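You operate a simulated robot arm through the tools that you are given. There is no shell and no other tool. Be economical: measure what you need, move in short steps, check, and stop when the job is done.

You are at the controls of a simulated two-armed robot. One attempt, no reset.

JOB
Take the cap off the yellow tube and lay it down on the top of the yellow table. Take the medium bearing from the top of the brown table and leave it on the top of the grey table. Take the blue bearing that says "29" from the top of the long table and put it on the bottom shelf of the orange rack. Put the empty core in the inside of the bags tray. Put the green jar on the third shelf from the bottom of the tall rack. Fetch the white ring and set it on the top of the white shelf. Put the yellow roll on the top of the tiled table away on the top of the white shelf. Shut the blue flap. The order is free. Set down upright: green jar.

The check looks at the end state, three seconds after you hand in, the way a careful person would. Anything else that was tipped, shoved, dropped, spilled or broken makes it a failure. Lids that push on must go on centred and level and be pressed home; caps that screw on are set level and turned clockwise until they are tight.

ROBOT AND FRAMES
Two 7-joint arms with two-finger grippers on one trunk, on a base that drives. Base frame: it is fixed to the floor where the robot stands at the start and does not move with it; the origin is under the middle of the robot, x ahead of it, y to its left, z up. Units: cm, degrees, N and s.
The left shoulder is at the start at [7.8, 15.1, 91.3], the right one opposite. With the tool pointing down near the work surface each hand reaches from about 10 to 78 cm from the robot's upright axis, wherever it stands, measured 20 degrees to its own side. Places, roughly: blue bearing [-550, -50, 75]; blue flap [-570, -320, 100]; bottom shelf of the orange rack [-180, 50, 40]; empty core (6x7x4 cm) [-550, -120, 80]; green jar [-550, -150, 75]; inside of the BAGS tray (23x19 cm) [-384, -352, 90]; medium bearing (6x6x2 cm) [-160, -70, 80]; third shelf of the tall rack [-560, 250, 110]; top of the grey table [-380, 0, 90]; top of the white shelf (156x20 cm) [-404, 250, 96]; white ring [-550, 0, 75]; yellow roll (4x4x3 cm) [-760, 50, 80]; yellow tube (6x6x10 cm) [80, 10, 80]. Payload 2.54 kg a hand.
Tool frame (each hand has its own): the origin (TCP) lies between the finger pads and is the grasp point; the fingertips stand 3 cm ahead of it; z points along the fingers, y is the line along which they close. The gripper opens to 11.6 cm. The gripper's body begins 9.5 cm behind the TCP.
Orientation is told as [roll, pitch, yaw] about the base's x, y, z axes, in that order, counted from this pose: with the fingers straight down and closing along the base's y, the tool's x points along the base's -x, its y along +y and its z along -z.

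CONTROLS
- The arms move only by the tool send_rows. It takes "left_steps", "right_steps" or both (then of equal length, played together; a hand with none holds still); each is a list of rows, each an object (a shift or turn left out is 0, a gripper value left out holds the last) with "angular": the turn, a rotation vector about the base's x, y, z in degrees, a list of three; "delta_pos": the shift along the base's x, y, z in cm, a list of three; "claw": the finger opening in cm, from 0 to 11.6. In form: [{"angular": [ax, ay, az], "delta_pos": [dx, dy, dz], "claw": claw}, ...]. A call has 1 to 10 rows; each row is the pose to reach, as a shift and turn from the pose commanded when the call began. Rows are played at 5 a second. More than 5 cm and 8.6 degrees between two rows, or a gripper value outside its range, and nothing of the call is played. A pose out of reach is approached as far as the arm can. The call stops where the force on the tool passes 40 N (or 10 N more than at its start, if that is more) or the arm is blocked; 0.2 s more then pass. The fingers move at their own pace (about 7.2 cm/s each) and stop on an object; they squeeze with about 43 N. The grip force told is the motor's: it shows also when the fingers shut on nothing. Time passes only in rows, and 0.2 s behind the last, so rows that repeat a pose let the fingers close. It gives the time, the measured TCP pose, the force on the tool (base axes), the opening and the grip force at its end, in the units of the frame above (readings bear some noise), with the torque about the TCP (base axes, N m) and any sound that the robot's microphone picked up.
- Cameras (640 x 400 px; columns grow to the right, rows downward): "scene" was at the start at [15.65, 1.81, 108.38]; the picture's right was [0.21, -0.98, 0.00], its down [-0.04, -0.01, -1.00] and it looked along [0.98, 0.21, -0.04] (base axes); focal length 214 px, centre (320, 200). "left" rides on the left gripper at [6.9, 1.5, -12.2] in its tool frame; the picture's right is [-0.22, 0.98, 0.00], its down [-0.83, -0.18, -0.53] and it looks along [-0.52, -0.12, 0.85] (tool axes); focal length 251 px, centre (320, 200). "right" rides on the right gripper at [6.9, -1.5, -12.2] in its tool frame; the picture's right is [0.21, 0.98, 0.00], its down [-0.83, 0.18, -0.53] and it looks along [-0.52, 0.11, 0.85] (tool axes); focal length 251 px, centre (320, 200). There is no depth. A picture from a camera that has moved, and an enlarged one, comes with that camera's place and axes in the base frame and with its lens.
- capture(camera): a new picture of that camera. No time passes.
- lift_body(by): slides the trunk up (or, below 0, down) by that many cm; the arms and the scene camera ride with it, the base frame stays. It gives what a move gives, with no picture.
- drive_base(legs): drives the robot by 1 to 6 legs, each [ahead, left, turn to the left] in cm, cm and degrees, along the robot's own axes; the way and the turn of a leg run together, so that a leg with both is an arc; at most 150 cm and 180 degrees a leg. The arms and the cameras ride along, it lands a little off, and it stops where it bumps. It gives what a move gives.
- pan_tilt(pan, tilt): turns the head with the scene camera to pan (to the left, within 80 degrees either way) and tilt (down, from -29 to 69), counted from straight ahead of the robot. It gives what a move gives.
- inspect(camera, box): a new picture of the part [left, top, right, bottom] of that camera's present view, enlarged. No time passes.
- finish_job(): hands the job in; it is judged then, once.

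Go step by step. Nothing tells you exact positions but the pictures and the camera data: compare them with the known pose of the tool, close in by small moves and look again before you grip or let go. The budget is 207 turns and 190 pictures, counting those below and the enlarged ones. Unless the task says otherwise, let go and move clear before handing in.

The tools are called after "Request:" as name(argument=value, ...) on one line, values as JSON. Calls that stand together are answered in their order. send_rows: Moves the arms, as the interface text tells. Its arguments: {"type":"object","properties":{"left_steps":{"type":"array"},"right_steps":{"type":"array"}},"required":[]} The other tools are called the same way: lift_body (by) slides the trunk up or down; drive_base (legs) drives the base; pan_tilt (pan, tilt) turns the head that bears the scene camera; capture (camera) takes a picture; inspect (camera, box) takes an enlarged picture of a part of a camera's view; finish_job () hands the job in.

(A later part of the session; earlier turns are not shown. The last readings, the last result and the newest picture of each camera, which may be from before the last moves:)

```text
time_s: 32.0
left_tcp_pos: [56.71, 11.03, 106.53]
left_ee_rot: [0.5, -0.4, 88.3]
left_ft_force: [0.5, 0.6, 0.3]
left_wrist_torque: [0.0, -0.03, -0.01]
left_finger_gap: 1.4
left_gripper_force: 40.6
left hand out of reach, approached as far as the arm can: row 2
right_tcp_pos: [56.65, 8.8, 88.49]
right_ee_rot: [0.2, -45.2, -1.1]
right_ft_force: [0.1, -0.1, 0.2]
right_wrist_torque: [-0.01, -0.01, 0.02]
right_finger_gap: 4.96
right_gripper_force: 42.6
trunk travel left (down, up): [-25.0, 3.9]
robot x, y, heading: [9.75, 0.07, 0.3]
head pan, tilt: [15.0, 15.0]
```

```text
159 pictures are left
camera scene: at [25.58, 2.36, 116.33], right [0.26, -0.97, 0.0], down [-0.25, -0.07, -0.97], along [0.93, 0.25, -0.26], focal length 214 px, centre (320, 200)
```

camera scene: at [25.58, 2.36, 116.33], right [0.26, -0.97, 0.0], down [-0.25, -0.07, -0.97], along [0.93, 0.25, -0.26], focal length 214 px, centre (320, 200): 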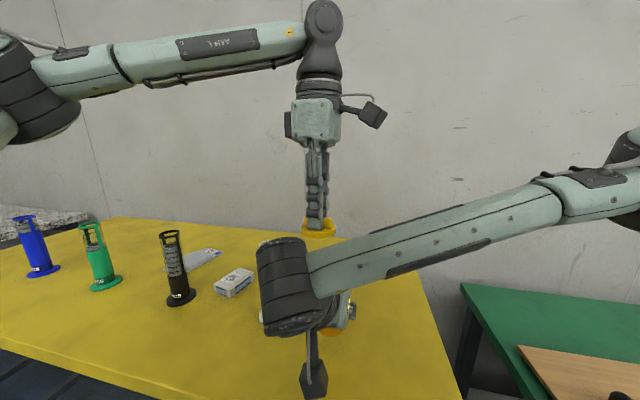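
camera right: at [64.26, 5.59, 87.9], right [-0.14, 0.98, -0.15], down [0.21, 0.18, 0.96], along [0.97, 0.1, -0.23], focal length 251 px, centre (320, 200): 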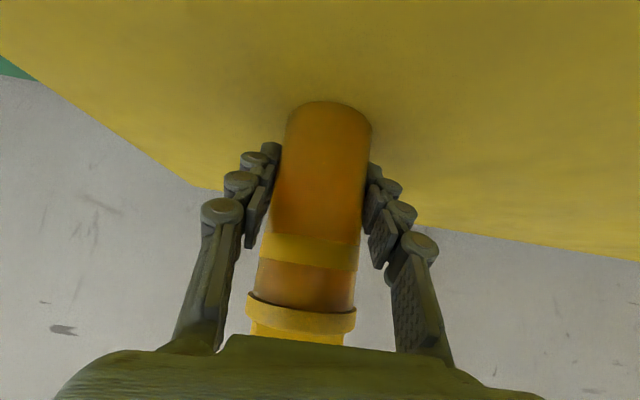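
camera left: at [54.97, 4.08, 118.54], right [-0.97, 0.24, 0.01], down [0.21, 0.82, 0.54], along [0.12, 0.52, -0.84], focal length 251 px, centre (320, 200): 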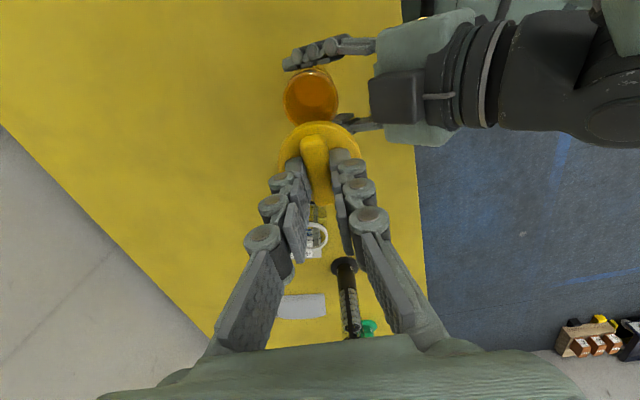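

The cap is off. Left moves aside; then the right hand returns the tube to its original spot.

Request:
send_rows(left_steps=[{"delta_pos": [0, 4, 1]}, {"delta_pos": [0, 8, 2]}, {"delta_pos": [0, 12, 2]}, {"delta_pos": [0, 16, 2]}])

Request:
send_rows(right_steps=[{"delta_pos": [4, -0.4, 0]}, {"delta_pos": [8, -0.8, 0]}, {"delta_pos": [12, -1.2, -0.5]}, {"delta_pos": [16, -1.5, -1]}, {"delta_pos": [19, -1.7, -2]}, {"delta_pos": [21, -1.8, -3]}, {"delta_pos": [21.1, -1.8, -3.7]}, {"delta_pos": [21.1, -1.8, -4.1]}])

Request:
capture(camera="right")

```text
time_s: 33.0
left_tcp_pos: [56.67, 27.01, 108.22]
left_ee_rot: [0.5, -0.3, 88.3]
left_ft_force: [-0.2, 0.0, -0.2]
left_wrist_torque: [-0.01, 0.02, 0.01]
left_finger_gap: 1.42
left_gripper_force: 40.6
right_tcp_pos: [56.64, 8.94, 88.42]
right_ee_rot: [0.1, -45.2, -1.1]
right_ft_force: [-0.1, 0.2, -0.4]
right_wrist_torque: [0.02, -0.02, -0.02]
right_finger_gap: 4.93
right_gripper_force: 43.2
trunk travel left (down, up): [-25.0, 3.9]
robot x, y, heading: [10.2, 0.14, -0.0]
head pan, tilt: [15.0, 15.0]
```

```text
time_s: 34.8
left_tcp_pos: [56.66, 26.94, 108.13]
left_ee_rot: [0.5, -0.5, 88.3]
left_ft_force: [0.0, 0.8, -0.1]
left_wrist_torque: [0.01, -0.01, -0.02]
left_finger_gap: 1.38
left_gripper_force: 40.6
right_tcp_pos: [77.83, 7.23, 84.11]
right_ee_rot: [0.2, -45.3, -1.1]
right_ft_force: [0.1, -0.5, 3.5]
right_wrist_torque: [-0.08, -0.06, 0.01]
right_finger_gap: 4.93
right_gripper_force: 43.3
trunk travel left (down, up): [-25.0, 3.9]
robot x, y, heading: [10.4, 0.16, -0.0]
head pan, tilt: [15.0, 15.0]
```

```text
158 pictures are left
camera right: at [64.28, 5.75, 87.85], right [-0.13, 0.98, -0.15], down [0.2, 0.18, 0.96], along [0.97, 0.1, -0.22], focal length 251 px, centre (320, 200)
```

right: 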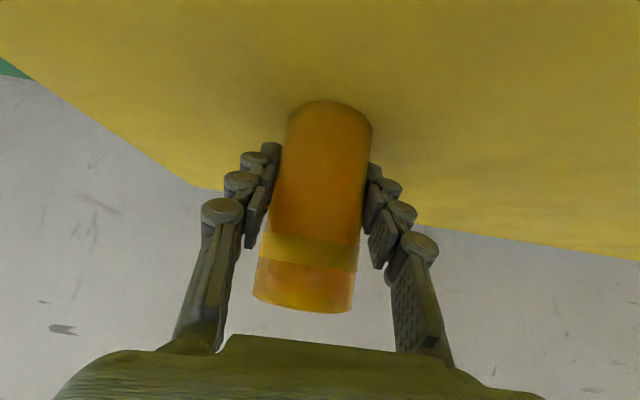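

The tube rests on the table with light contact. Release and back out.

Request:
send_rows(right_steps=[{"claw": 6}, {"claw": 10}, {"claw": 10}, {"delta_pos": [-4, 0, 0.2]}, {"delta_pos": [-8, 0, 0.5]}, {"delta_pos": [-12, 0, 1.5]}, {"delta_pos": [-13, -3, 5]}, {"delta_pos": [-14, -6, 9]}, {"delta_pos": [-15, -9, 13]}])

Request:
capture(camera="scene")

```text
refused: row 8 steps farther than a row can; nothing moved
```

```text
157 pictures are left
camera scene: at [25.6, 2.35, 116.34], right [0.26, -0.97, 0.0], down [-0.25, -0.07, -0.97], along [0.93, 0.25, -0.26], focal length 214 px, centre (320, 200)
```

scene: 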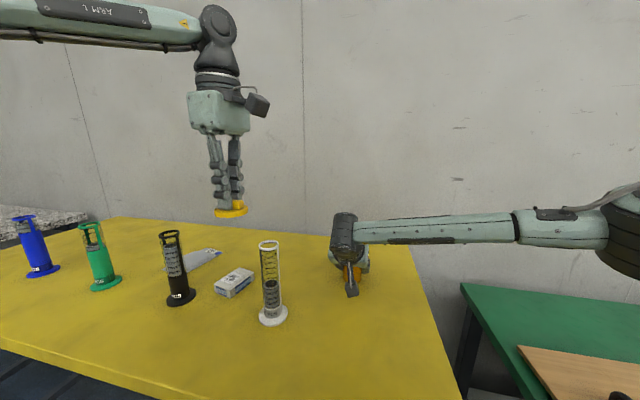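

Fix the row spacing and redo the release.

Request:
send_rows(right_steps=[{"claw": 6}, {"claw": 10}, {"claw": 10}, {"delta_pos": [-4, 0, 0.2]}, {"delta_pos": [-8, 0, 0.5]}, {"delta_pos": [-12, 0, 1.5]}, {"delta_pos": [-13, -2.5, 5]}, {"delta_pos": [-14, -5, 9]}, {"delta_pos": [-15, -7.5, 13]}, {"delta_pos": [-16, -10, 17]}])

Request:
send_rows(right_steps=[{"delta_pos": [-2, -4, 2]}, {"delta_pos": [-4, -8, 4]}, {"delta_pos": [-6, -12, 4]}, {"delta_pos": [-8, -16, 4]}])

Request:
send_rows(left_steps=[{"delta_pos": [0, -4, 0]}, {"delta_pos": [0, -8, 0]}, {"delta_pos": [0, -12, -2]}, {"delta_pos": [0, -16, -5]}, {"delta_pos": [0, -17, -9]}, {"delta_pos": [0, -17, -13]}, {"delta_pos": [0, -17, -17]}, {"delta_pos": [0, -17, -20]}, {"delta_pos": [0, -17, -21.5]}])

Request:
capture(camera="scene")

```text
time_s: 37.0
left_tcp_pos: [56.71, 26.92, 108.17]
left_ee_rot: [0.5, -0.4, 88.3]
left_ft_force: [0.3, 0.6, -0.1]
left_wrist_torque: [0.02, 0.0, -0.02]
left_finger_gap: 1.41
left_gripper_force: 40.0
right_tcp_pos: [61.73, -2.9, 101.12]
right_ee_rot: [0.1, -45.3, -1.0]
right_ft_force: [0.7, 0.1, 0.3]
right_wrist_torque: [0.04, -0.02, 0.0]
right_finger_gap: 10.0
right_gripper_force: 0.1
trunk travel left (down, up): [-25.0, 3.9]
robot x, y, heading: [9.61, 0.22, -0.0]
head pan, tilt: [15.0, 15.0]
```

```text
time_s: 38.0
left_tcp_pos: [56.58, 26.95, 108.19]
left_ee_rot: [0.4, -0.4, 88.4]
left_ft_force: [-0.8, -0.6, 0.0]
left_wrist_torque: [0.03, 0.02, 0.0]
left_finger_gap: 1.39
left_gripper_force: 40.6
right_tcp_pos: [53.8, -18.9, 105.45]
right_ee_rot: [0.2, -45.4, -1.0]
right_ft_force: [-0.4, 0.6, -0.9]
right_wrist_torque: [0.01, -0.03, 0.03]
right_finger_gap: 10.01
right_gripper_force: 0.0
trunk travel left (down, up): [-25.0, 3.9]
robot x, y, heading: [9.89, -0.27, 0.0]
head pan, tilt: [15.0, 15.0]
```

```text
time_s: 40.0
left_tcp_pos: [56.52, 9.95, 87.16]
left_ee_rot: [0.5, -0.4, 88.3]
left_ft_force: [0.1, 0.8, -0.1]
left_wrist_torque: [-0.01, 0.0, -0.01]
left_finger_gap: 1.4
left_gripper_force: 40.2
right_tcp_pos: [53.8, -18.82, 105.24]
right_ee_rot: [0.2, -45.3, -1.2]
right_ft_force: [0.0, 0.3, -1.1]
right_wrist_torque: [0.0, 0.0, 0.02]
right_finger_gap: 10.0
right_gripper_force: 0.1
trunk travel left (down, up): [-25.0, 3.9]
robot x, y, heading: [9.78, -0.11, -0.0]
head pan, tilt: [15.0, 15.0]
```

```text
156 pictures are left
camera scene: at [25.63, 2.35, 116.33], right [0.26, -0.97, 0.0], down [-0.25, -0.07, -0.97], along [0.93, 0.25, -0.26], focal length 214 px, centre (320, 200)
```

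scene: 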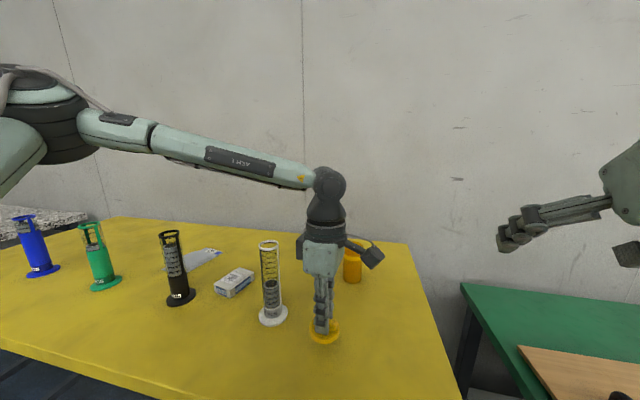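

Tube stands at its place and the cap hangs just above the table at about [56.5, 10]. I lower until contact.

Request:
send_rows(left_steps=[{"delta_pos": [0, 0, -0.7]}, {"delta_pos": [0, 0, -1.2]}, {"delta_pos": [0, 0, -1.6]}, {"delta_pos": [0, 0, -2.0]}])

Request:
inspect(camera="scene", box=[240, 260, 400, 360])

```text
time_s: 41.0
left_tcp_pos: [56.65, 9.86, 84.84]
left_ee_rot: [0.6, -0.4, 88.3]
left_ft_force: [0.2, 0.4, -0.4]
left_wrist_torque: [-0.01, -0.01, 0.01]
left_finger_gap: 1.39
left_gripper_force: 40.6
right_tcp_pos: [53.74, -18.76, 105.3]
right_ee_rot: [0.2, -45.2, -1.1]
right_ft_force: [-0.9, -0.1, -0.2]
right_wrist_torque: [0.03, 0.03, 0.0]
right_finger_gap: 10.01
right_gripper_force: 0.1
trunk travel left (down, up): [-25.0, 3.9]
robot x, y, heading: [9.44, 0.24, -0.3]
head pan, tilt: [15.0, 15.0]
```

```text
4.00 times, centred on (320, 310) of scene
camera zoom: at [25.63, 2.35, 116.33], right [0.26, -0.97, 0.0], down [-0.25, -0.07, -0.97], along [0.93, 0.25, -0.26], focal length 858 px, centre (320, -240)
```

zoom: 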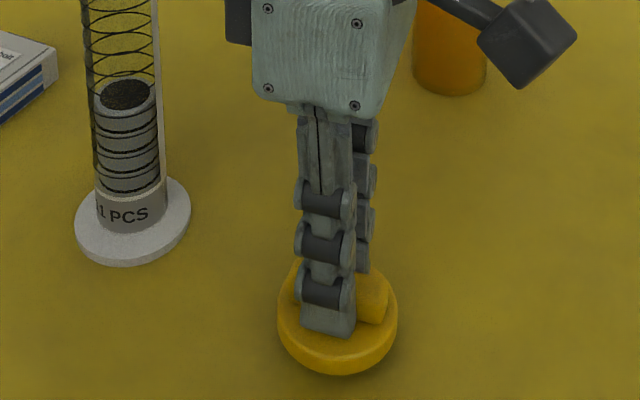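

Request:
send_rows(left_steps=[{"delta_pos": [0, 0, -0.3]}, {"delta_pos": [0, 0, -0.6]}, {"delta_pos": [0, 0, -0.8]}])

```text
time_s: 41.8
left_tcp_pos: [56.57, 9.88, 84.17]
left_ee_rot: [0.6, -0.4, 88.3]
left_ft_force: [0.2, 0.0, 0.4]
left_wrist_torque: [0.03, 0.01, 0.01]
left_finger_gap: 1.41
left_gripper_force: 40.8
right_tcp_pos: [53.72, -18.79, 105.39]
right_ee_rot: [0.1, -45.2, -1.1]
right_ft_force: [0.4, -0.9, -1.1]
right_wrist_torque: [0.0, -0.01, -0.02]
right_finger_gap: 10.01
right_gripper_force: 0.1
trunk travel left (down, up): [-25.0, 3.9]
robot x, y, heading: [9.23, -0.19, 0.0]
head pan, tilt: [15.0, 15.0]
```

I keep lowering in small steps until force shows.

Request:
send_rows(left_steps=[{"delta_pos": [0, 0, -0.2]}, {"delta_pos": [0, 0, -0.4]}, {"delta_pos": [0, 0, -0.6]}])

Request:
inspect(camera="scene", box=[240, 260, 400, 360])

```text
time_s: 42.6
left_tcp_pos: [56.43, 9.95, 83.76]
left_ee_rot: [0.2, -0.3, 88.4]
left_ft_force: [0.8, 3.9, 23.3]
left_wrist_torque: [-0.17, -0.09, 0.0]
left_finger_gap: 1.4
left_gripper_force: 40.7
right_tcp_pos: [53.79, -18.7, 105.44]
right_ee_rot: [0.2, -45.3, -1.1]
right_ft_force: [0.0, 0.2, 0.5]
right_wrist_torque: [-0.01, 0.01, 0.01]
right_finger_gap: 9.98
right_gripper_force: 0.0
trunk travel left (down, up): [-25.0, 3.9]
robot x, y, heading: [10.04, 0.07, 0.0]
head pan, tilt: [15.0, 15.0]
```

```text
4.00 times, centred on (320, 310) of scene
camera zoom: at [25.47, 2.36, 116.4], right [0.26, -0.97, 0.0], down [-0.25, -0.07, -0.97], along [0.93, 0.25, -0.26], focal length 858 px, centre (320, -240)
```

zoom: 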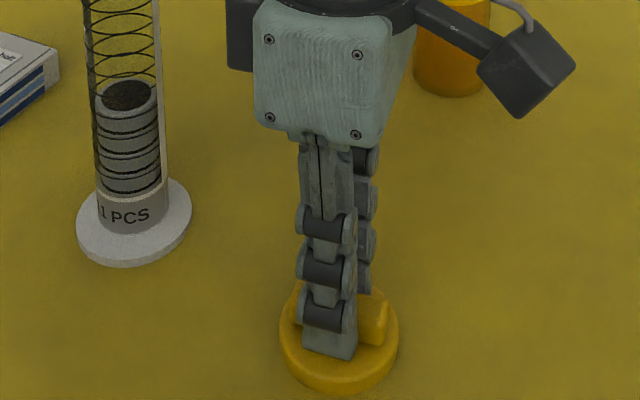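

Contact made. I ease off, release, rise, and tuck both arms back for travel.

Request:
send_rows(left_steps=[{"delta_pos": [0, 0, 0.25]}, {"delta_pos": [0, 0, 0.25], "claw": 3.2}, {"delta_pos": [0, 0, 0.25], "claw": 3.2}, {"delta_pos": [0, 0, 4]}, {"delta_pos": [0, 0, 8]}, {"delta_pos": [0, 0, 12]}, {"delta_pos": [0, 2, 16]}, {"delta_pos": [-4, 4, 18]}, {"delta_pos": [-8, 6, 18]}])

Request:
send_rows(left_steps=[{"angular": [0, 0, -8.5], "delta_pos": [-2, 1, 0]}, {"angular": [0, 0, -17], "delta_pos": [-3, 2, 0]}, {"angular": [0, 0, -25.5], "delta_pos": [-4, 4, 0]}, {"angular": [0, 0, -34], "delta_pos": [-5, 6, 0]}, {"angular": [0, 0, -42.5], "delta_pos": [-6, 6, 0]}, {"angular": [0, 0, -51], "delta_pos": [-7, 6, 0]}, {"angular": [0, 0, -59.5], "delta_pos": [-8, 7, 0]}, {"angular": [0, 0, -68], "delta_pos": [-8, 8, 0]}, {"angular": [0, 0, -76.5], "delta_pos": [-8, 8, 0]}, {"angular": [0, 0, -85], "delta_pos": [-8, 8, 0], "claw": 8}], right_steps=[{"angular": [0, 8, 0], "delta_pos": [-1, 0, 1]}, {"angular": [0, 16, 0], "delta_pos": [-2, 0, 2]}, {"angular": [0, 24, 0], "delta_pos": [-3, 0, 3]}, {"angular": [0, 32, 0], "delta_pos": [-4, 0, 4]}, {"angular": [0, 40, 0], "delta_pos": [-5, 0, 5]}, {"angular": [0, 45, 0], "delta_pos": [-6, 0, 6]}, {"angular": [0, 45, 0], "delta_pos": [-8, 0, 6]}, {"angular": [0, 45, 0], "delta_pos": [-9, 0, 6]}, {"angular": [0, 45, 0], "delta_pos": [-10, 0, 6]}, {"angular": [0, 45, 0], "delta_pos": [-11, 0, 6]}])

Request:
capture(camera="scene")

```text
time_s: 44.6
left_tcp_pos: [48.74, 15.97, 101.15]
left_ee_rot: [0.4, -0.3, 88.3]
left_ft_force: [0.7, -0.4, 0.8]
left_wrist_torque: [-0.01, 0.01, -0.01]
left_finger_gap: 3.18
left_gripper_force: 0.0
right_tcp_pos: [53.73, -18.79, 105.39]
right_ee_rot: [0.1, -45.3, -1.0]
right_ft_force: [-0.7, 1.0, -0.2]
right_wrist_torque: [-0.01, 0.01, 0.0]
right_finger_gap: 10.02
right_gripper_force: 0.2
trunk travel left (down, up): [-25.0, 3.9]
robot x, y, heading: [9.88, -0.09, 0.1]
head pan, tilt: [15.0, 15.0]
```

```text
time_s: 46.8
left_tcp_pos: [40.55, 23.86, 101.41]
left_ee_rot: [0.6, -0.5, 3.0]
left_ft_force: [-1.0, 0.4, 0.0]
left_wrist_torque: [-0.03, 0.01, -0.01]
left_finger_gap: 7.99
left_gripper_force: 0.4
right_tcp_pos: [42.74, -18.74, 111.11]
right_ee_rot: [-0.6, -0.1, -0.6]
right_ft_force: [0.4, -0.6, 0.6]
right_wrist_torque: [-0.04, 0.01, 0.03]
right_finger_gap: 9.98
right_gripper_force: 0.0
trunk travel left (down, up): [-25.0, 3.9]
robot x, y, heading: [9.84, 0.19, 0.0]
head pan, tilt: [15.0, 15.0]
```

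```text
153 pictures are left
camera scene: at [25.61, 2.35, 116.33], right [0.26, -0.97, 0.0], down [-0.25, -0.07, -0.97], along [0.93, 0.25, -0.26], focal length 214 px, centre (320, 200)
```

scene: 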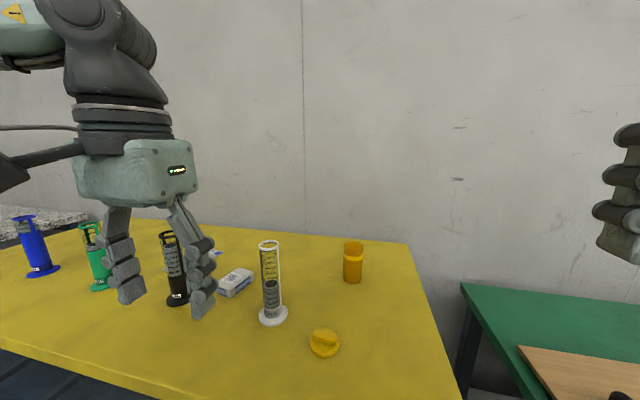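

Cap is laid and the tube stands. Now I back off and turn around to look at the rest of the room.

Request:
drive_base(legs=[[-55, 0, 0], [0, 0, 180]])

Request:
pan_tilt(pan=0, tilt=12)

Request:
capture(camera="scene")

```text
time_s: 57.6
left_tcp_pos: [-76.36, -24.53, 101.54]
left_ee_rot: [0.4, -0.4, -175.4]
left_ft_force: [0.7, 0.2, 0.2]
left_wrist_torque: [0.04, 0.01, 0.02]
left_finger_gap: 7.99
left_gripper_force: 0.0
right_tcp_pos: [-79.39, 18.07, 111.14]
right_ee_rot: [-0.7, -0.3, -179.3]
right_ft_force: [0.6, 0.3, -0.2]
right_wrist_torque: [-0.01, -0.02, -0.02]
right_finger_gap: 10.0
right_gripper_force: 0.0
trunk travel left (down, up): [-25.0, 3.9]
robot x, y, heading: [-45.89, -0.26, -178.9]
head pan, tilt: [15.0, 15.0]
```

```text
time_s: 58.4
left_tcp_pos: [-76.24, -24.58, 101.48]
left_ee_rot: [0.5, -0.4, -175.4]
left_ft_force: [-0.2, 0.4, -0.3]
left_wrist_torque: [0.0, -0.01, 0.03]
left_finger_gap: 8.0
left_gripper_force: 0.2
right_tcp_pos: [-79.43, 17.99, 111.08]
right_ee_rot: [-0.6, -0.2, -179.4]
right_ft_force: [-0.8, 0.9, -0.2]
right_wrist_torque: [-0.01, 0.0, -0.01]
right_finger_gap: 10.0
right_gripper_force: 0.1
trunk travel left (down, up): [-25.0, 3.9]
robot x, y, heading: [-46.02, 0.29, -178.7]
head pan, tilt: [0.0, 12.0]
```

```text
152 pictures are left
camera scene: at [-62.2, -0.5, 116.81], right [-0.02, 1.0, 0.0], down [0.21, 0.0, -0.98], along [-0.98, -0.02, -0.21], focal length 214 px, centre (320, 200)
```

scene: 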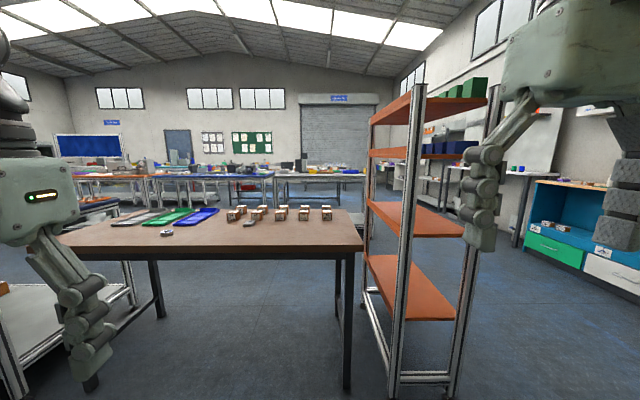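

I see the brown table ahead with several items and the orange rack to its right. I'll zoom on the table top and the rack.

Request:
inspect(camera="scene", box=[100, 190, 360, 260])

Request:
inspect(camera="scene", box=[340, 60, 540, 400])

```text
2.46 times, centred on (230, 225) of scene
camera zoom: at [-62.2, -0.5, 116.81], right [-0.02, 1.0, 0.0], down [0.21, 0.0, -0.98], along [-0.98, -0.02, -0.21], focal length 528 px, centre (542, 138)
```

zoom: 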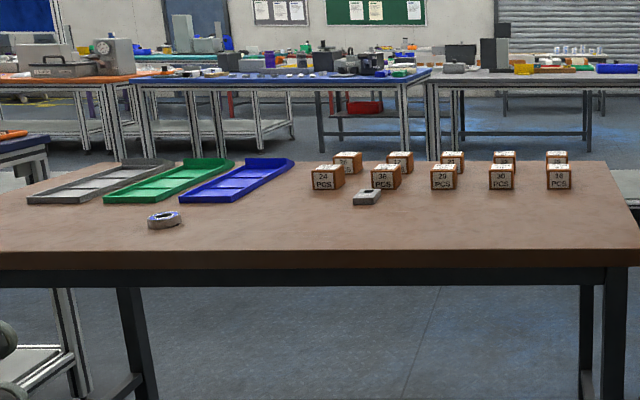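

```text
1.18 times, centred on (440, 230) of scene
camera zoom: at [-62.2, -0.5, 116.81], right [-0.02, 1.0, 0.0], down [0.21, 0.0, -0.98], along [-0.98, -0.02, -0.21], focal length 252 px, centre (179, 165)
```

zoom: 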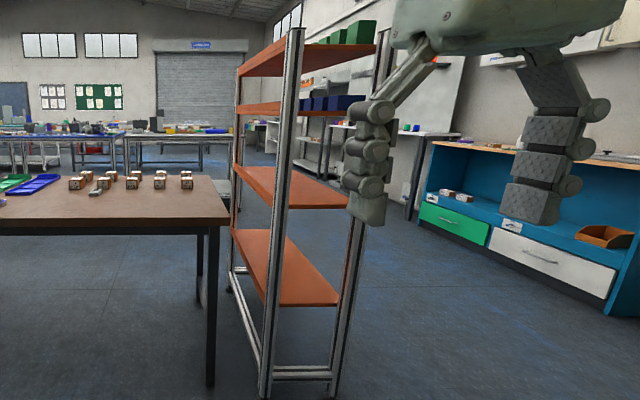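

The bearing is the steel ring near the front left, at about [-156, -74, 81]. I'll drive so it is ahead-left of the robot, for the left arm.

Request:
drive_base(legs=[[52, 58, -1.3]])

Request:
pan_tilt(pan=15, tilt=30)

Request:
capture(camera="scene")

Request:
capture(camera="left")

```text
time_s: 64.3
left_tcp_pos: [-128.99, -80.48, 101.62]
left_ee_rot: [0.5, -0.4, -177.4]
left_ft_force: [0.0, 0.2, 0.4]
left_wrist_torque: [-0.04, -0.04, 0.0]
left_finger_gap: 8.0
left_gripper_force: 0.0
right_tcp_pos: [-130.58, -37.79, 111.04]
right_ee_rot: [-0.6, -0.2, 178.6]
right_ft_force: [0.3, 1.0, -1.2]
right_wrist_torque: [0.0, 0.0, 0.0]
right_finger_gap: 9.98
right_gripper_force: 0.1
trunk travel left (down, up): [-25.0, 3.9]
robot x, y, heading: [-97.74, -57.06, 179.4]
head pan, tilt: [0.0, 12.0]
```

```text
time_s: 65.2
left_tcp_pos: [-128.93, -80.57, 101.53]
left_ee_rot: [0.5, -0.5, -177.4]
left_ft_force: [-0.1, 0.2, -0.2]
left_wrist_torque: [0.02, -0.01, -0.02]
left_finger_gap: 8.01
left_gripper_force: 0.1
right_tcp_pos: [-130.66, -37.73, 111.04]
right_ee_rot: [-0.7, -0.1, 178.6]
right_ft_force: [0.1, -0.5, -0.2]
right_wrist_torque: [0.03, 0.02, 0.0]
right_finger_gap: 9.99
right_gripper_force: 0.1
trunk travel left (down, up): [-25.0, 3.9]
robot x, y, heading: [-97.95, -57.25, 179.5]
head pan, tilt: [15.0, 30.0]
```

```text
149 pictures are left
camera scene: at [-113.5, -59.28, 113.91], right [-0.25, 0.97, 0.0], down [0.48, 0.12, -0.87], along [-0.84, -0.21, -0.5], focal length 214 px, centre (320, 200)
```

scene: 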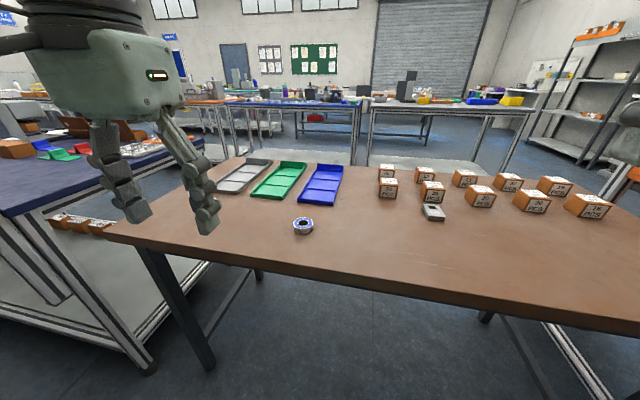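

```text
148 pictures are left
camera left: at [-121.94, -81.67, 113.62], right [-0.17, -0.99, 0.01], down [-0.83, 0.15, 0.54], along [-0.53, 0.08, -0.84], focal length 251 px, centre (320, 200)
```

left: 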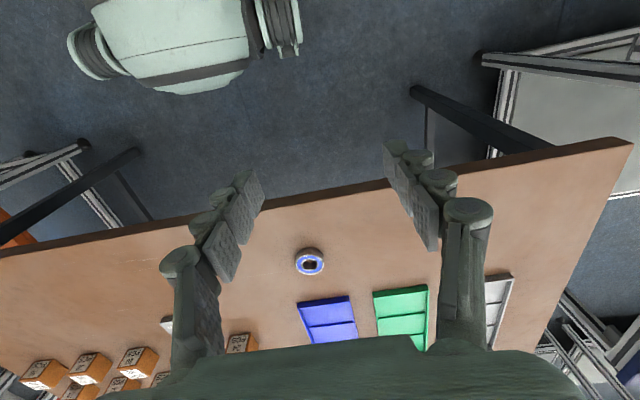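

Bearing triangulates to [-155.3, -74.3]. Move the left hand above it.

Request:
send_rows(left_steps=[{"delta_pos": [-4.5, 1, 0], "claw": 8}, {"delta_pos": [-9, 2, 0]}, {"delta_pos": [-13.5, 3, 0]}, {"delta_pos": [-18, 4, -1]}, {"delta_pos": [-22.5, 5, -3]}, {"delta_pos": [-26.3, 6.2, -6]}, {"delta_pos": [-26.3, 6.2, -10.5]}])

Request:
capture(camera="left")

```text
refused: row 5 steps farther than a row can; nothing moved
```

```text
147 pictures are left
camera left: at [-121.94, -81.67, 113.62], right [-0.17, -0.99, 0.01], down [-0.83, 0.15, 0.54], along [-0.53, 0.08, -0.84], focal length 251 px, centre (320, 200)
```

left: 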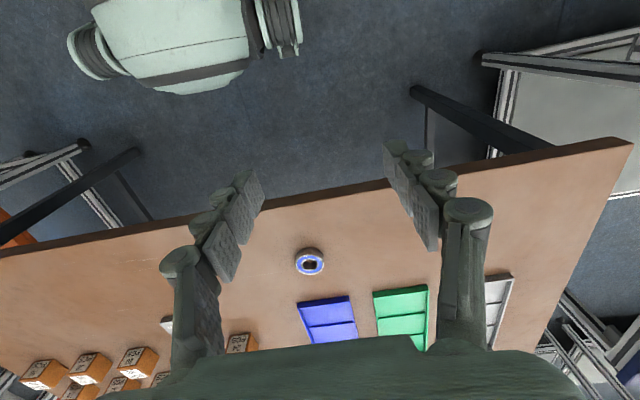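

Request:
send_rows(left_steps=[{"delta_pos": [-4.4, 1, 0], "claw": 8}, {"delta_pos": [-8.8, 2, 0]}, {"delta_pos": [-13.2, 3, 0]}, {"delta_pos": [-17.6, 4, 0]}, {"delta_pos": [-21.8, 5, -2]}, {"delta_pos": [-25.5, 6, -5]}, {"delta_pos": [-26.3, 6.2, -9]}, {"delta_pos": [-26.3, 6.2, -11]}])

Request:
capture(camera="left")

```text
time_s: 67.0
left_tcp_pos: [-155.36, -74.28, 90.4]
left_ee_rot: [0.5, -0.4, -177.3]
left_ft_force: [0.3, 0.3, 0.1]
left_wrist_torque: [0.0, -0.01, -0.01]
left_finger_gap: 8.01
left_gripper_force: 0.0
right_tcp_pos: [-130.6, -37.9, 111.04]
right_ee_rot: [-0.6, -0.3, 178.6]
right_ft_force: [-0.2, 0.5, 0.3]
right_wrist_torque: [-0.02, -0.02, -0.01]
right_finger_gap: 9.99
right_gripper_force: 0.1
trunk travel left (down, up): [-25.0, 3.9]
robot x, y, heading: [-97.99, -56.86, 179.3]
head pan, tilt: [15.0, 30.0]
```

```text
146 pictures are left
camera left: at [-148.36, -75.47, 102.43], right [-0.17, -0.99, 0.01], down [-0.83, 0.15, 0.54], along [-0.53, 0.08, -0.84], focal length 251 px, centre (320, 200)
```

left: 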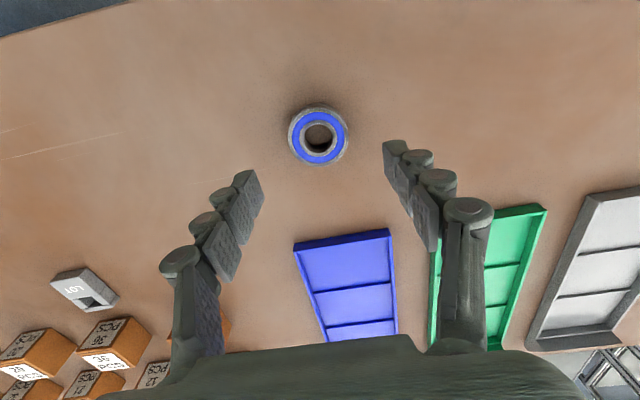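

Centred. Descend and close on the bearing's outer ring.

Request:
send_rows(left_steps=[{"delta_pos": [0.3, -0.1, -4]}, {"delta_pos": [0.3, -0.1, -6.5]}, {"delta_pos": [0.3, -0.1, -6.9]}, {"delta_pos": [0.3, -0.1, -6.9], "claw": 5}, {"delta_pos": [0.3, -0.1, -6.9], "claw": 4}, {"delta_pos": [0.3, -0.1, -6.9], "claw": 4}])

Request:
capture(camera="left")

```text
time_s: 68.3
left_tcp_pos: [-154.89, -74.35, 83.5]
left_ee_rot: [0.5, -0.4, -177.4]
left_ft_force: [-0.3, -0.6, 0.7]
left_wrist_torque: [0.02, 0.02, 0.01]
left_finger_gap: 5.07
left_gripper_force: 43.3
right_tcp_pos: [-130.6, -37.84, 111.22]
right_ee_rot: [-0.6, -0.2, 178.6]
right_ft_force: [0.2, 0.2, 0.0]
right_wrist_torque: [-0.01, 0.0, 0.01]
right_finger_gap: 10.0
right_gripper_force: 0.1
trunk travel left (down, up): [-25.0, 3.9]
robot x, y, heading: [-98.09, -57.62, 179.4]
head pan, tilt: [15.0, 30.0]
```

```text
145 pictures are left
camera left: at [-147.87, -75.47, 95.63], right [-0.17, -0.99, 0.01], down [-0.83, 0.15, 0.54], along [-0.53, 0.08, -0.84], focal length 251 px, centre (320, 200)
```

left: 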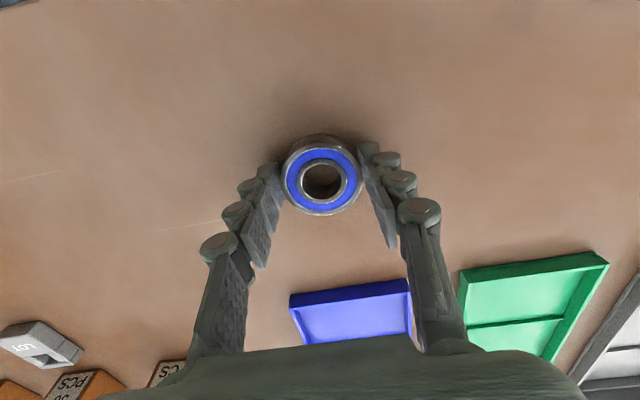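

Bearing gripped (5.07). Lift and tuck back for travel.

Request:
send_rows(left_steps=[{"delta_pos": [0, 0, 4.5]}, {"delta_pos": [0, 0, 9]}, {"delta_pos": [0, 0, 13.5]}, {"delta_pos": [1, 0, 18]}, {"delta_pos": [5.5, -1, 19]}, {"delta_pos": [10, -2, 19]}, {"delta_pos": [14.5, -3, 19]}, {"delta_pos": [19, -4, 19]}, {"delta_pos": [23.5, -5, 19]}, {"delta_pos": [26.5, -6, 19]}])

Request:
drive_base(legs=[[-25, 0, 0], [0, -150, 0], [0, -45, 0]])

Request:
pan_tilt(pan=10, tilt=15)

Request:
capture(camera="scene")

```text
time_s: 70.5
left_tcp_pos: [-128.21, -80.69, 102.53]
left_ee_rot: [0.5, -0.3, -177.4]
left_ft_force: [0.6, 0.4, -1.0]
left_wrist_torque: [0.0, 0.03, -0.01]
left_finger_gap: 5.05
left_gripper_force: 42.9
right_tcp_pos: [-130.5, -37.77, 111.12]
right_ee_rot: [-0.7, -0.2, 178.7]
right_ft_force: [-0.7, 0.1, -0.3]
right_wrist_torque: [0.0, 0.01, -0.03]
right_finger_gap: 9.98
right_gripper_force: 0.1
trunk travel left (down, up): [-25.0, 3.9]
robot x, y, heading: [-98.04, -56.8, 179.2]
head pan, tilt: [15.0, 30.0]
```

```text
time_s: 90.8
left_tcp_pos: [-103.34, 111.71, 102.55]
left_ee_rot: [0.5, -0.4, -176.2]
left_ft_force: [-0.2, -0.1, -1.9]
left_wrist_torque: [-0.02, -0.03, -0.01]
left_finger_gap: 5.02
left_gripper_force: 42.5
right_tcp_pos: [-106.39, 154.48, 111.05]
right_ee_rot: [-0.6, -0.2, 179.7]
right_ft_force: [0.7, 0.2, 0.2]
right_wrist_torque: [-0.04, -0.01, -0.03]
right_finger_gap: 10.01
right_gripper_force: 0.0
trunk travel left (down, up): [-25.0, 3.9]
robot x, y, heading: [-73.33, 135.91, -179.4]
head pan, tilt: [15.0, 30.0]
```

```text
time_s: 91.6
left_tcp_pos: [-103.27, 111.69, 102.55]
left_ee_rot: [0.5, -0.4, -176.3]
left_ft_force: [0.2, -0.1, -2.5]
left_wrist_torque: [-0.02, -0.02, 0.0]
left_finger_gap: 5.04
left_gripper_force: 42.9
right_tcp_pos: [-106.3, 154.47, 111.23]
right_ee_rot: [-0.5, -0.2, 179.6]
right_ft_force: [0.4, -0.2, -0.8]
right_wrist_torque: [0.0, 0.01, 0.01]
right_finger_gap: 10.02
right_gripper_force: 0.1
trunk travel left (down, up): [-25.0, 3.9]
robot x, y, heading: [-73.7, 135.99, -179.6]
head pan, tilt: [10.0, 15.0]
```

```text
144 pictures are left
camera scene: at [-89.37, 133.99, 116.32], right [-0.18, 0.98, 0.0], down [0.26, 0.05, -0.97], along [-0.95, -0.17, -0.26], focal length 214 px, centre (320, 200)
```

scene: 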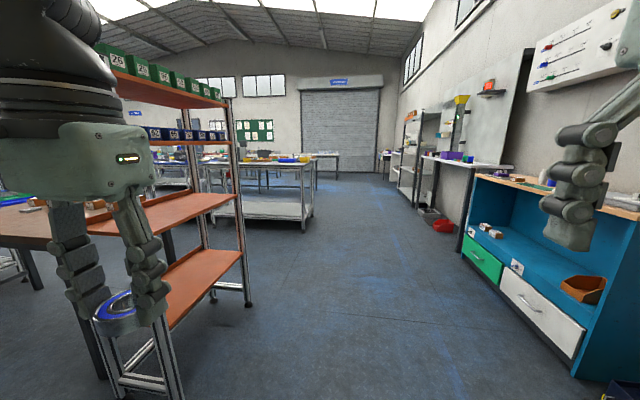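

The aisle is clear. I drive past the rack and turn in toward the grey table ahead.

Request:
drive_base(legs=[[150, 0, -0.4], [58, 0, 0], [0, 100, 0]])

Request:
pan_tilt(pan=5, tilt=25)

Request:
capture(camera="scene")

```text
time_s: 111.4
left_tcp_pos: [-308.32, 8.66, 102.64]
left_ee_rot: [0.5, -0.4, -176.6]
left_ft_force: [0.0, -0.3, -1.3]
left_wrist_torque: [0.03, 0.04, 0.02]
left_finger_gap: 5.05
left_gripper_force: 42.8
right_tcp_pos: [-311.09, 51.37, 111.12]
right_ee_rot: [-0.7, -0.1, 179.3]
right_ft_force: [0.5, 0.0, 0.7]
right_wrist_torque: [0.01, 0.02, -0.02]
right_finger_gap: 9.96
right_gripper_force: 0.1
trunk travel left (down, up): [-25.0, 3.9]
robot x, y, heading: [-278.28, 32.13, -179.6]
head pan, tilt: [10.0, 15.0]
```

```text
time_s: 112.1
left_tcp_pos: [-308.3, 8.52, 102.69]
left_ee_rot: [0.5, -0.4, -176.7]
left_ft_force: [0.3, -0.5, -1.2]
left_wrist_torque: [0.0, -0.05, 0.03]
left_finger_gap: 5.04
left_gripper_force: 42.7
right_tcp_pos: [-311.12, 51.4, 111.15]
right_ee_rot: [-0.5, -0.2, 179.4]
right_ft_force: [0.6, 0.0, 0.1]
right_wrist_torque: [0.0, -0.01, 0.0]
right_finger_gap: 10.0
right_gripper_force: 0.1
trunk travel left (down, up): [-25.0, 3.9]
robot x, y, heading: [-278.09, 32.82, -180.0]
head pan, tilt: [5.0, 25.0]
```

```text
143 pictures are left
camera scene: at [-294.18, 31.65, 114.71], right [-0.09, 1.0, 0.0], down [0.42, 0.04, -0.91], along [-0.9, -0.08, -0.42], focal length 214 px, centre (320, 200)
```

scene: 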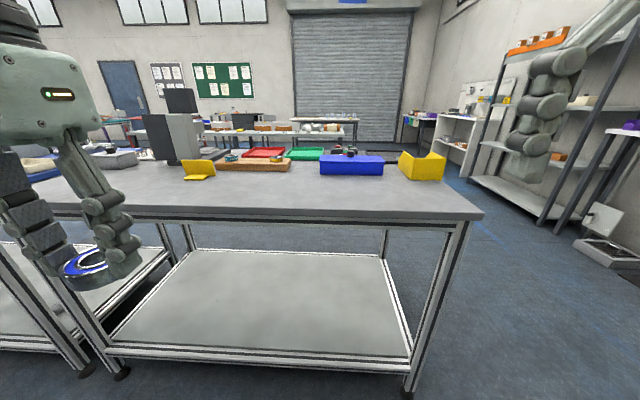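

The grey table has a free strip along its near edge at about x −354, y 15. I drive 18 cm closer and lay the bearing there.

Request:
drive_base(legs=[[18, 0, 0]])

Request:
send_rows(left_steps=[{"delta_pos": [-4.5, 1, 0]}, {"delta_pos": [-9, 2, 0]}, {"delta_pos": [-13.5, 3, 0]}, {"delta_pos": [-18, 4, 0]}, {"delta_pos": [-22.5, 5, 0]}, {"delta_pos": [-26.5, 6, -1]}, {"delta_pos": [-27, 6, -4]}])

Request:
capture(camera="left")

Request:
capture(camera="scene")

```text
time_s: 113.6
left_tcp_pos: [-326.02, 8.51, 102.52]
left_ee_rot: [0.5, -0.3, -176.6]
left_ft_force: [-1.1, 1.2, -1.2]
left_wrist_torque: [0.02, 0.0, -0.01]
left_finger_gap: 5.05
left_gripper_force: 42.5
right_tcp_pos: [-328.89, 51.3, 111.15]
right_ee_rot: [-0.7, -0.3, 179.4]
right_ft_force: [0.2, 0.1, -0.3]
right_wrist_torque: [-0.02, -0.04, 0.0]
right_finger_gap: 10.01
right_gripper_force: 0.0
trunk travel left (down, up): [-25.0, 3.9]
robot x, y, heading: [-295.62, 32.67, -179.5]
head pan, tilt: [5.0, 25.0]
```

```text
time_s: 115.2
left_tcp_pos: [-352.93, 14.27, 98.32]
left_ee_rot: [0.4, -0.4, -176.5]
left_ft_force: [-0.3, -0.3, -2.2]
left_wrist_torque: [0.0, -0.02, 0.01]
left_finger_gap: 5.05
left_gripper_force: 42.1
right_tcp_pos: [-328.82, 51.32, 111.11]
right_ee_rot: [-0.7, -0.2, 179.4]
right_ft_force: [-0.5, 0.0, 0.1]
right_wrist_torque: [0.04, -0.04, 0.02]
right_finger_gap: 9.99
right_gripper_force: 0.1
trunk travel left (down, up): [-25.0, 3.9]
robot x, y, heading: [-296.13, 32.47, -179.7]
head pan, tilt: [5.0, 25.0]
```

```text
142 pictures are left
camera left: at [-345.89, 13.44, 110.41], right [-0.16, -0.99, 0.01], down [-0.83, 0.14, 0.54], along [-0.53, 0.07, -0.84], focal length 251 px, centre (320, 200)
```

left: 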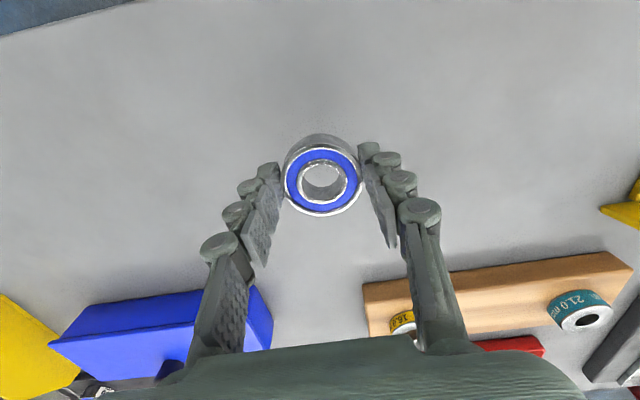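

```text
141 pictures are left
camera scene: at [-311.88, 31.59, 114.7], right [-0.09, 1.0, 0.0], down [0.42, 0.04, -0.91], along [-0.9, -0.08, -0.42], focal length 214 px, centre (320, 200)
```

scene: 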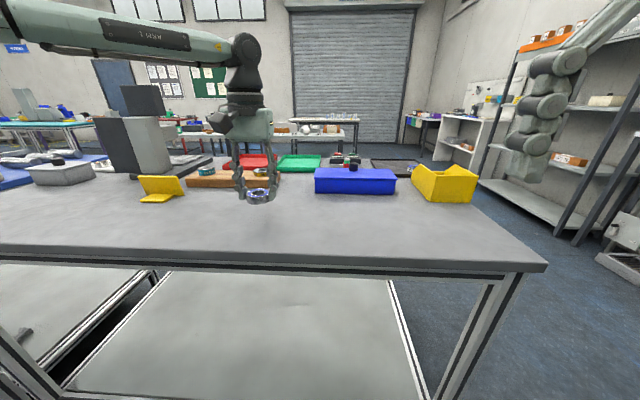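

The spot below is free. Lower to contact.

Request:
send_rows(left_steps=[{"delta_pos": [0, 0, -2.5]}, {"delta_pos": [0, 0, -4]}, {"delta_pos": [0, 0, -4.3]}, {"delta_pos": [0, 0, -4.6]}, {"delta_pos": [0, 0, -4.9]}])

```text
time_s: 116.4
left_tcp_pos: [-352.91, 14.52, 93.64]
left_ee_rot: [0.4, -0.4, -176.6]
left_ft_force: [0.2, -0.3, -0.5]
left_wrist_torque: [0.0, 0.0, 0.02]
left_finger_gap: 5.05
left_gripper_force: 43.3
right_tcp_pos: [-328.73, 51.25, 111.1]
right_ee_rot: [-0.7, -0.2, 179.4]
right_ft_force: [0.6, -0.4, 0.6]
right_wrist_torque: [-0.03, -0.01, 0.01]
right_finger_gap: 9.99
right_gripper_force: 0.0
trunk travel left (down, up): [-25.0, 3.9]
robot x, y, heading: [-295.88, 32.3, -179.9]
head pan, tilt: [5.0, 25.0]
```

Request:
send_rows(left_steps=[{"delta_pos": [0, 0, -0.15]}, {"delta_pos": [0, 0, -0.3]}])

Request:
capture(camera="left")

```text
time_s: 117.0
left_tcp_pos: [-352.9, 14.56, 93.46]
left_ee_rot: [0.5, -0.5, -176.6]
left_ft_force: [-0.1, -1.0, 4.8]
left_wrist_torque: [0.08, 0.01, 0.01]
left_finger_gap: 5.05
left_gripper_force: 42.7
right_tcp_pos: [-328.85, 51.34, 111.06]
right_ee_rot: [-0.6, -0.2, 179.3]
right_ft_force: [0.0, -0.3, -0.3]
right_wrist_torque: [0.01, 0.02, 0.0]
right_finger_gap: 10.03
right_gripper_force: 0.0
trunk travel left (down, up): [-25.0, 3.9]
robot x, y, heading: [-295.58, 32.57, -179.7]
head pan, tilt: [5.0, 25.0]
```

```text
140 pictures are left
camera left: at [-345.94, 13.51, 105.6], right [-0.16, -0.99, 0.01], down [-0.83, 0.14, 0.54], along [-0.53, 0.07, -0.84], focal length 251 px, centre (320, 200)
```

left: 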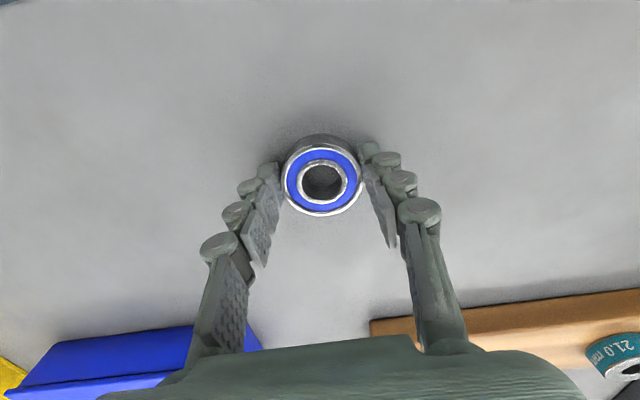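

Contact. Release, rise, retract, then drive around the table's right end.

Request:
send_rows(left_steps=[{"claw": 7}, {"claw": 8}, {"delta_pos": [0, 0, 4]}, {"delta_pos": [0, 0, 8]}, {"delta_pos": [2, 0, 12]}, {"delta_pos": [6, -1, 14]}, {"delta_pos": [10.5, -2, 14]}, {"delta_pos": [15, -3, 14]}, {"delta_pos": [19.5, -4, 14]}, {"delta_pos": [24, -6, 14]}])

Request:
drive_base(legs=[[-18, 0, 0], [0, -105, 0]])

Request:
pan_tilt(pan=5, tilt=12)

Request:
capture(camera="scene")

```text
time_s: 119.2
left_tcp_pos: [-329.03, 8.67, 107.36]
left_ee_rot: [0.5, -0.5, -176.6]
left_ft_force: [0.0, -0.1, 0.7]
left_wrist_torque: [-0.02, 0.01, -0.02]
left_finger_gap: 7.99
left_gripper_force: 0.0
right_tcp_pos: [-328.67, 51.26, 111.13]
right_ee_rot: [-0.5, -0.3, 179.4]
right_ft_force: [-0.4, 1.3, 0.4]
right_wrist_torque: [-0.01, 0.03, 0.02]
right_finger_gap: 10.03
right_gripper_force: 0.0
trunk travel left (down, up): [-25.0, 3.9]
robot x, y, heading: [-295.98, 32.18, -179.9]
head pan, tilt: [5.0, 25.0]
```

```text
time_s: 130.7
left_tcp_pos: [-311.61, 113.11, 107.44]
left_ee_rot: [0.5, -0.4, -176.2]
left_ft_force: [-0.7, 0.1, 0.6]
left_wrist_torque: [0.02, -0.01, 0.02]
left_finger_gap: 8.0
left_gripper_force: 0.1
right_tcp_pos: [-311.6, 155.74, 111.04]
right_ee_rot: [-0.6, -0.2, 179.7]
right_ft_force: [0.2, -0.5, 0.1]
right_wrist_torque: [0.01, -0.01, -0.03]
right_finger_gap: 9.99
right_gripper_force: 0.2
trunk travel left (down, up): [-25.0, 3.9]
robot x, y, heading: [-278.62, 137.22, -179.8]
head pan, tilt: [5.0, 25.0]
```

```text
time_s: 131.4
left_tcp_pos: [-311.71, 113.07, 107.41]
left_ee_rot: [0.5, -0.4, -176.2]
left_ft_force: [0.1, -0.7, -1.0]
left_wrist_torque: [-0.01, -0.01, -0.01]
left_finger_gap: 8.0
left_gripper_force: 0.1
right_tcp_pos: [-311.59, 155.77, 111.15]
right_ee_rot: [-0.7, -0.2, 179.7]
right_ft_force: [-0.7, 0.2, 0.3]
right_wrist_torque: [0.02, -0.01, 0.04]
right_finger_gap: 10.0
right_gripper_force: 0.1
trunk travel left (down, up): [-25.0, 3.9]
robot x, y, heading: [-278.55, 136.87, -179.3]
head pan, tilt: [5.0, 12.0]
```

```text
139 pictures are left
camera scene: at [-294.64, 136.15, 116.81], right [-0.1, 1.0, 0.0], down [0.21, 0.02, -0.98], along [-0.97, -0.09, -0.21], focal length 214 px, centre (320, 200)
```

scene: 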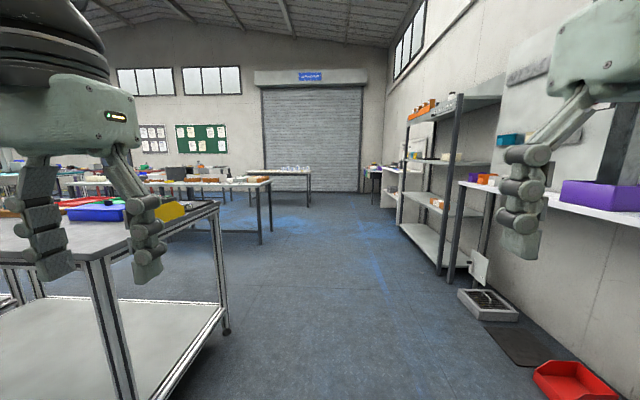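

The long table lies ahead-left around x −550; the tall grey rack and white wall shelf are on the right. I drive up to the long table.

Request:
drive_base(legs=[[150, 0, -0.5], [20, 0, 0], [0, 105, 0]])

Request:
pan_tilt(pan=15, tilt=22)

Request:
capture(camera="scene")

```text
time_s: 150.2
left_tcp_pos: [-480.82, 4.79, 107.48]
left_ee_rot: [0.6, -0.3, -175.2]
left_ft_force: [0.2, 0.8, 0.2]
left_wrist_torque: [0.05, 0.01, 0.01]
left_finger_gap: 7.98
left_gripper_force: 0.0
right_tcp_pos: [-481.47, 47.5, 111.21]
right_ee_rot: [-0.7, -0.2, -179.4]
right_ft_force: [-0.3, -0.1, 0.1]
right_wrist_torque: [-0.03, -0.01, 0.01]
right_finger_gap: 9.99
right_gripper_force: 0.1
trunk travel left (down, up): [-25.0, 3.9]
robot x, y, heading: [-448.32, 29.18, -178.7]
head pan, tilt: [5.0, 12.0]
```

```text
time_s: 150.9
left_tcp_pos: [-480.85, 4.79, 107.47]
left_ee_rot: [0.5, -0.3, -175.3]
left_ft_force: [-0.1, -0.4, 0.5]
left_wrist_torque: [0.0, 0.03, -0.01]
left_finger_gap: 7.96
left_gripper_force: 0.1
right_tcp_pos: [-481.57, 47.4, 111.19]
right_ee_rot: [-0.6, -0.2, -179.4]
right_ft_force: [-0.1, 0.3, 0.9]
right_wrist_torque: [-0.02, 0.0, 0.0]
right_finger_gap: 10.01
right_gripper_force: 0.1
trunk travel left (down, up): [-25.0, 3.9]
robot x, y, heading: [-448.03, 29.13, -178.4]
head pan, tilt: [15.0, 22.0]
```

```text
138 pictures are left
camera scene: at [-463.89, 26.46, 115.19], right [-0.28, 0.96, 0.0], down [0.36, 0.11, -0.93], along [-0.89, -0.26, -0.37], focal length 214 px, centre (320, 200)
```

scene: 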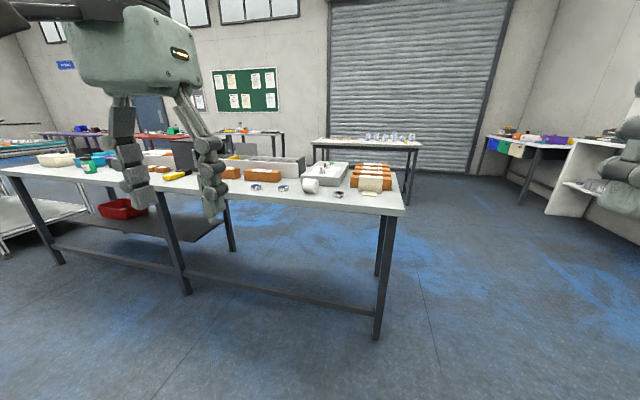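

Request:
inspect(camera="scene", box=[200, 140, 420, 220])

Request:
inspect(camera="scene", box=[0, 130, 220, 230])

```text
2.91 times, centred on (310, 180) of scene
camera zoom: at [-463.89, 26.46, 115.19], right [-0.28, 0.96, 0.0], down [0.36, 0.11, -0.93], along [-0.89, -0.26, -0.37], focal length 624 px, centre (349, 258)
```

zoom: 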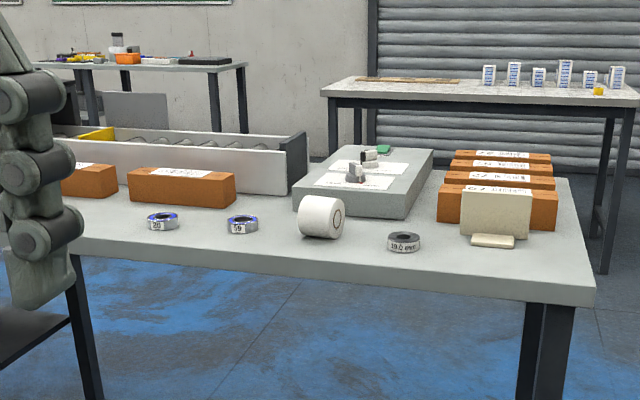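

```text
2.91 times, centred on (110, 180) of scene
camera zoom: at [-463.89, 26.46, 115.19], right [-0.28, 0.96, 0.0], down [0.36, 0.11, -0.93], along [-0.89, -0.26, -0.37], focal length 624 px, centre (931, 258)
```

zoom: 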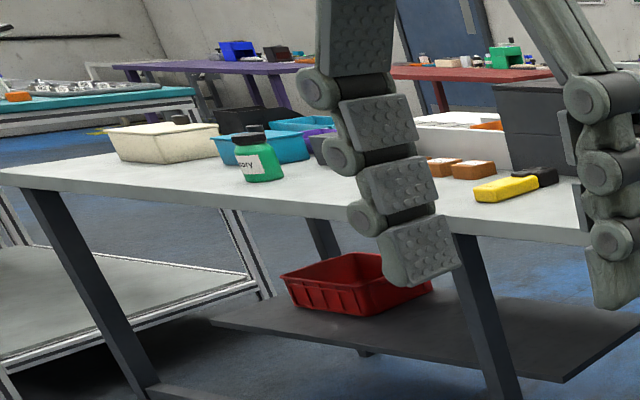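

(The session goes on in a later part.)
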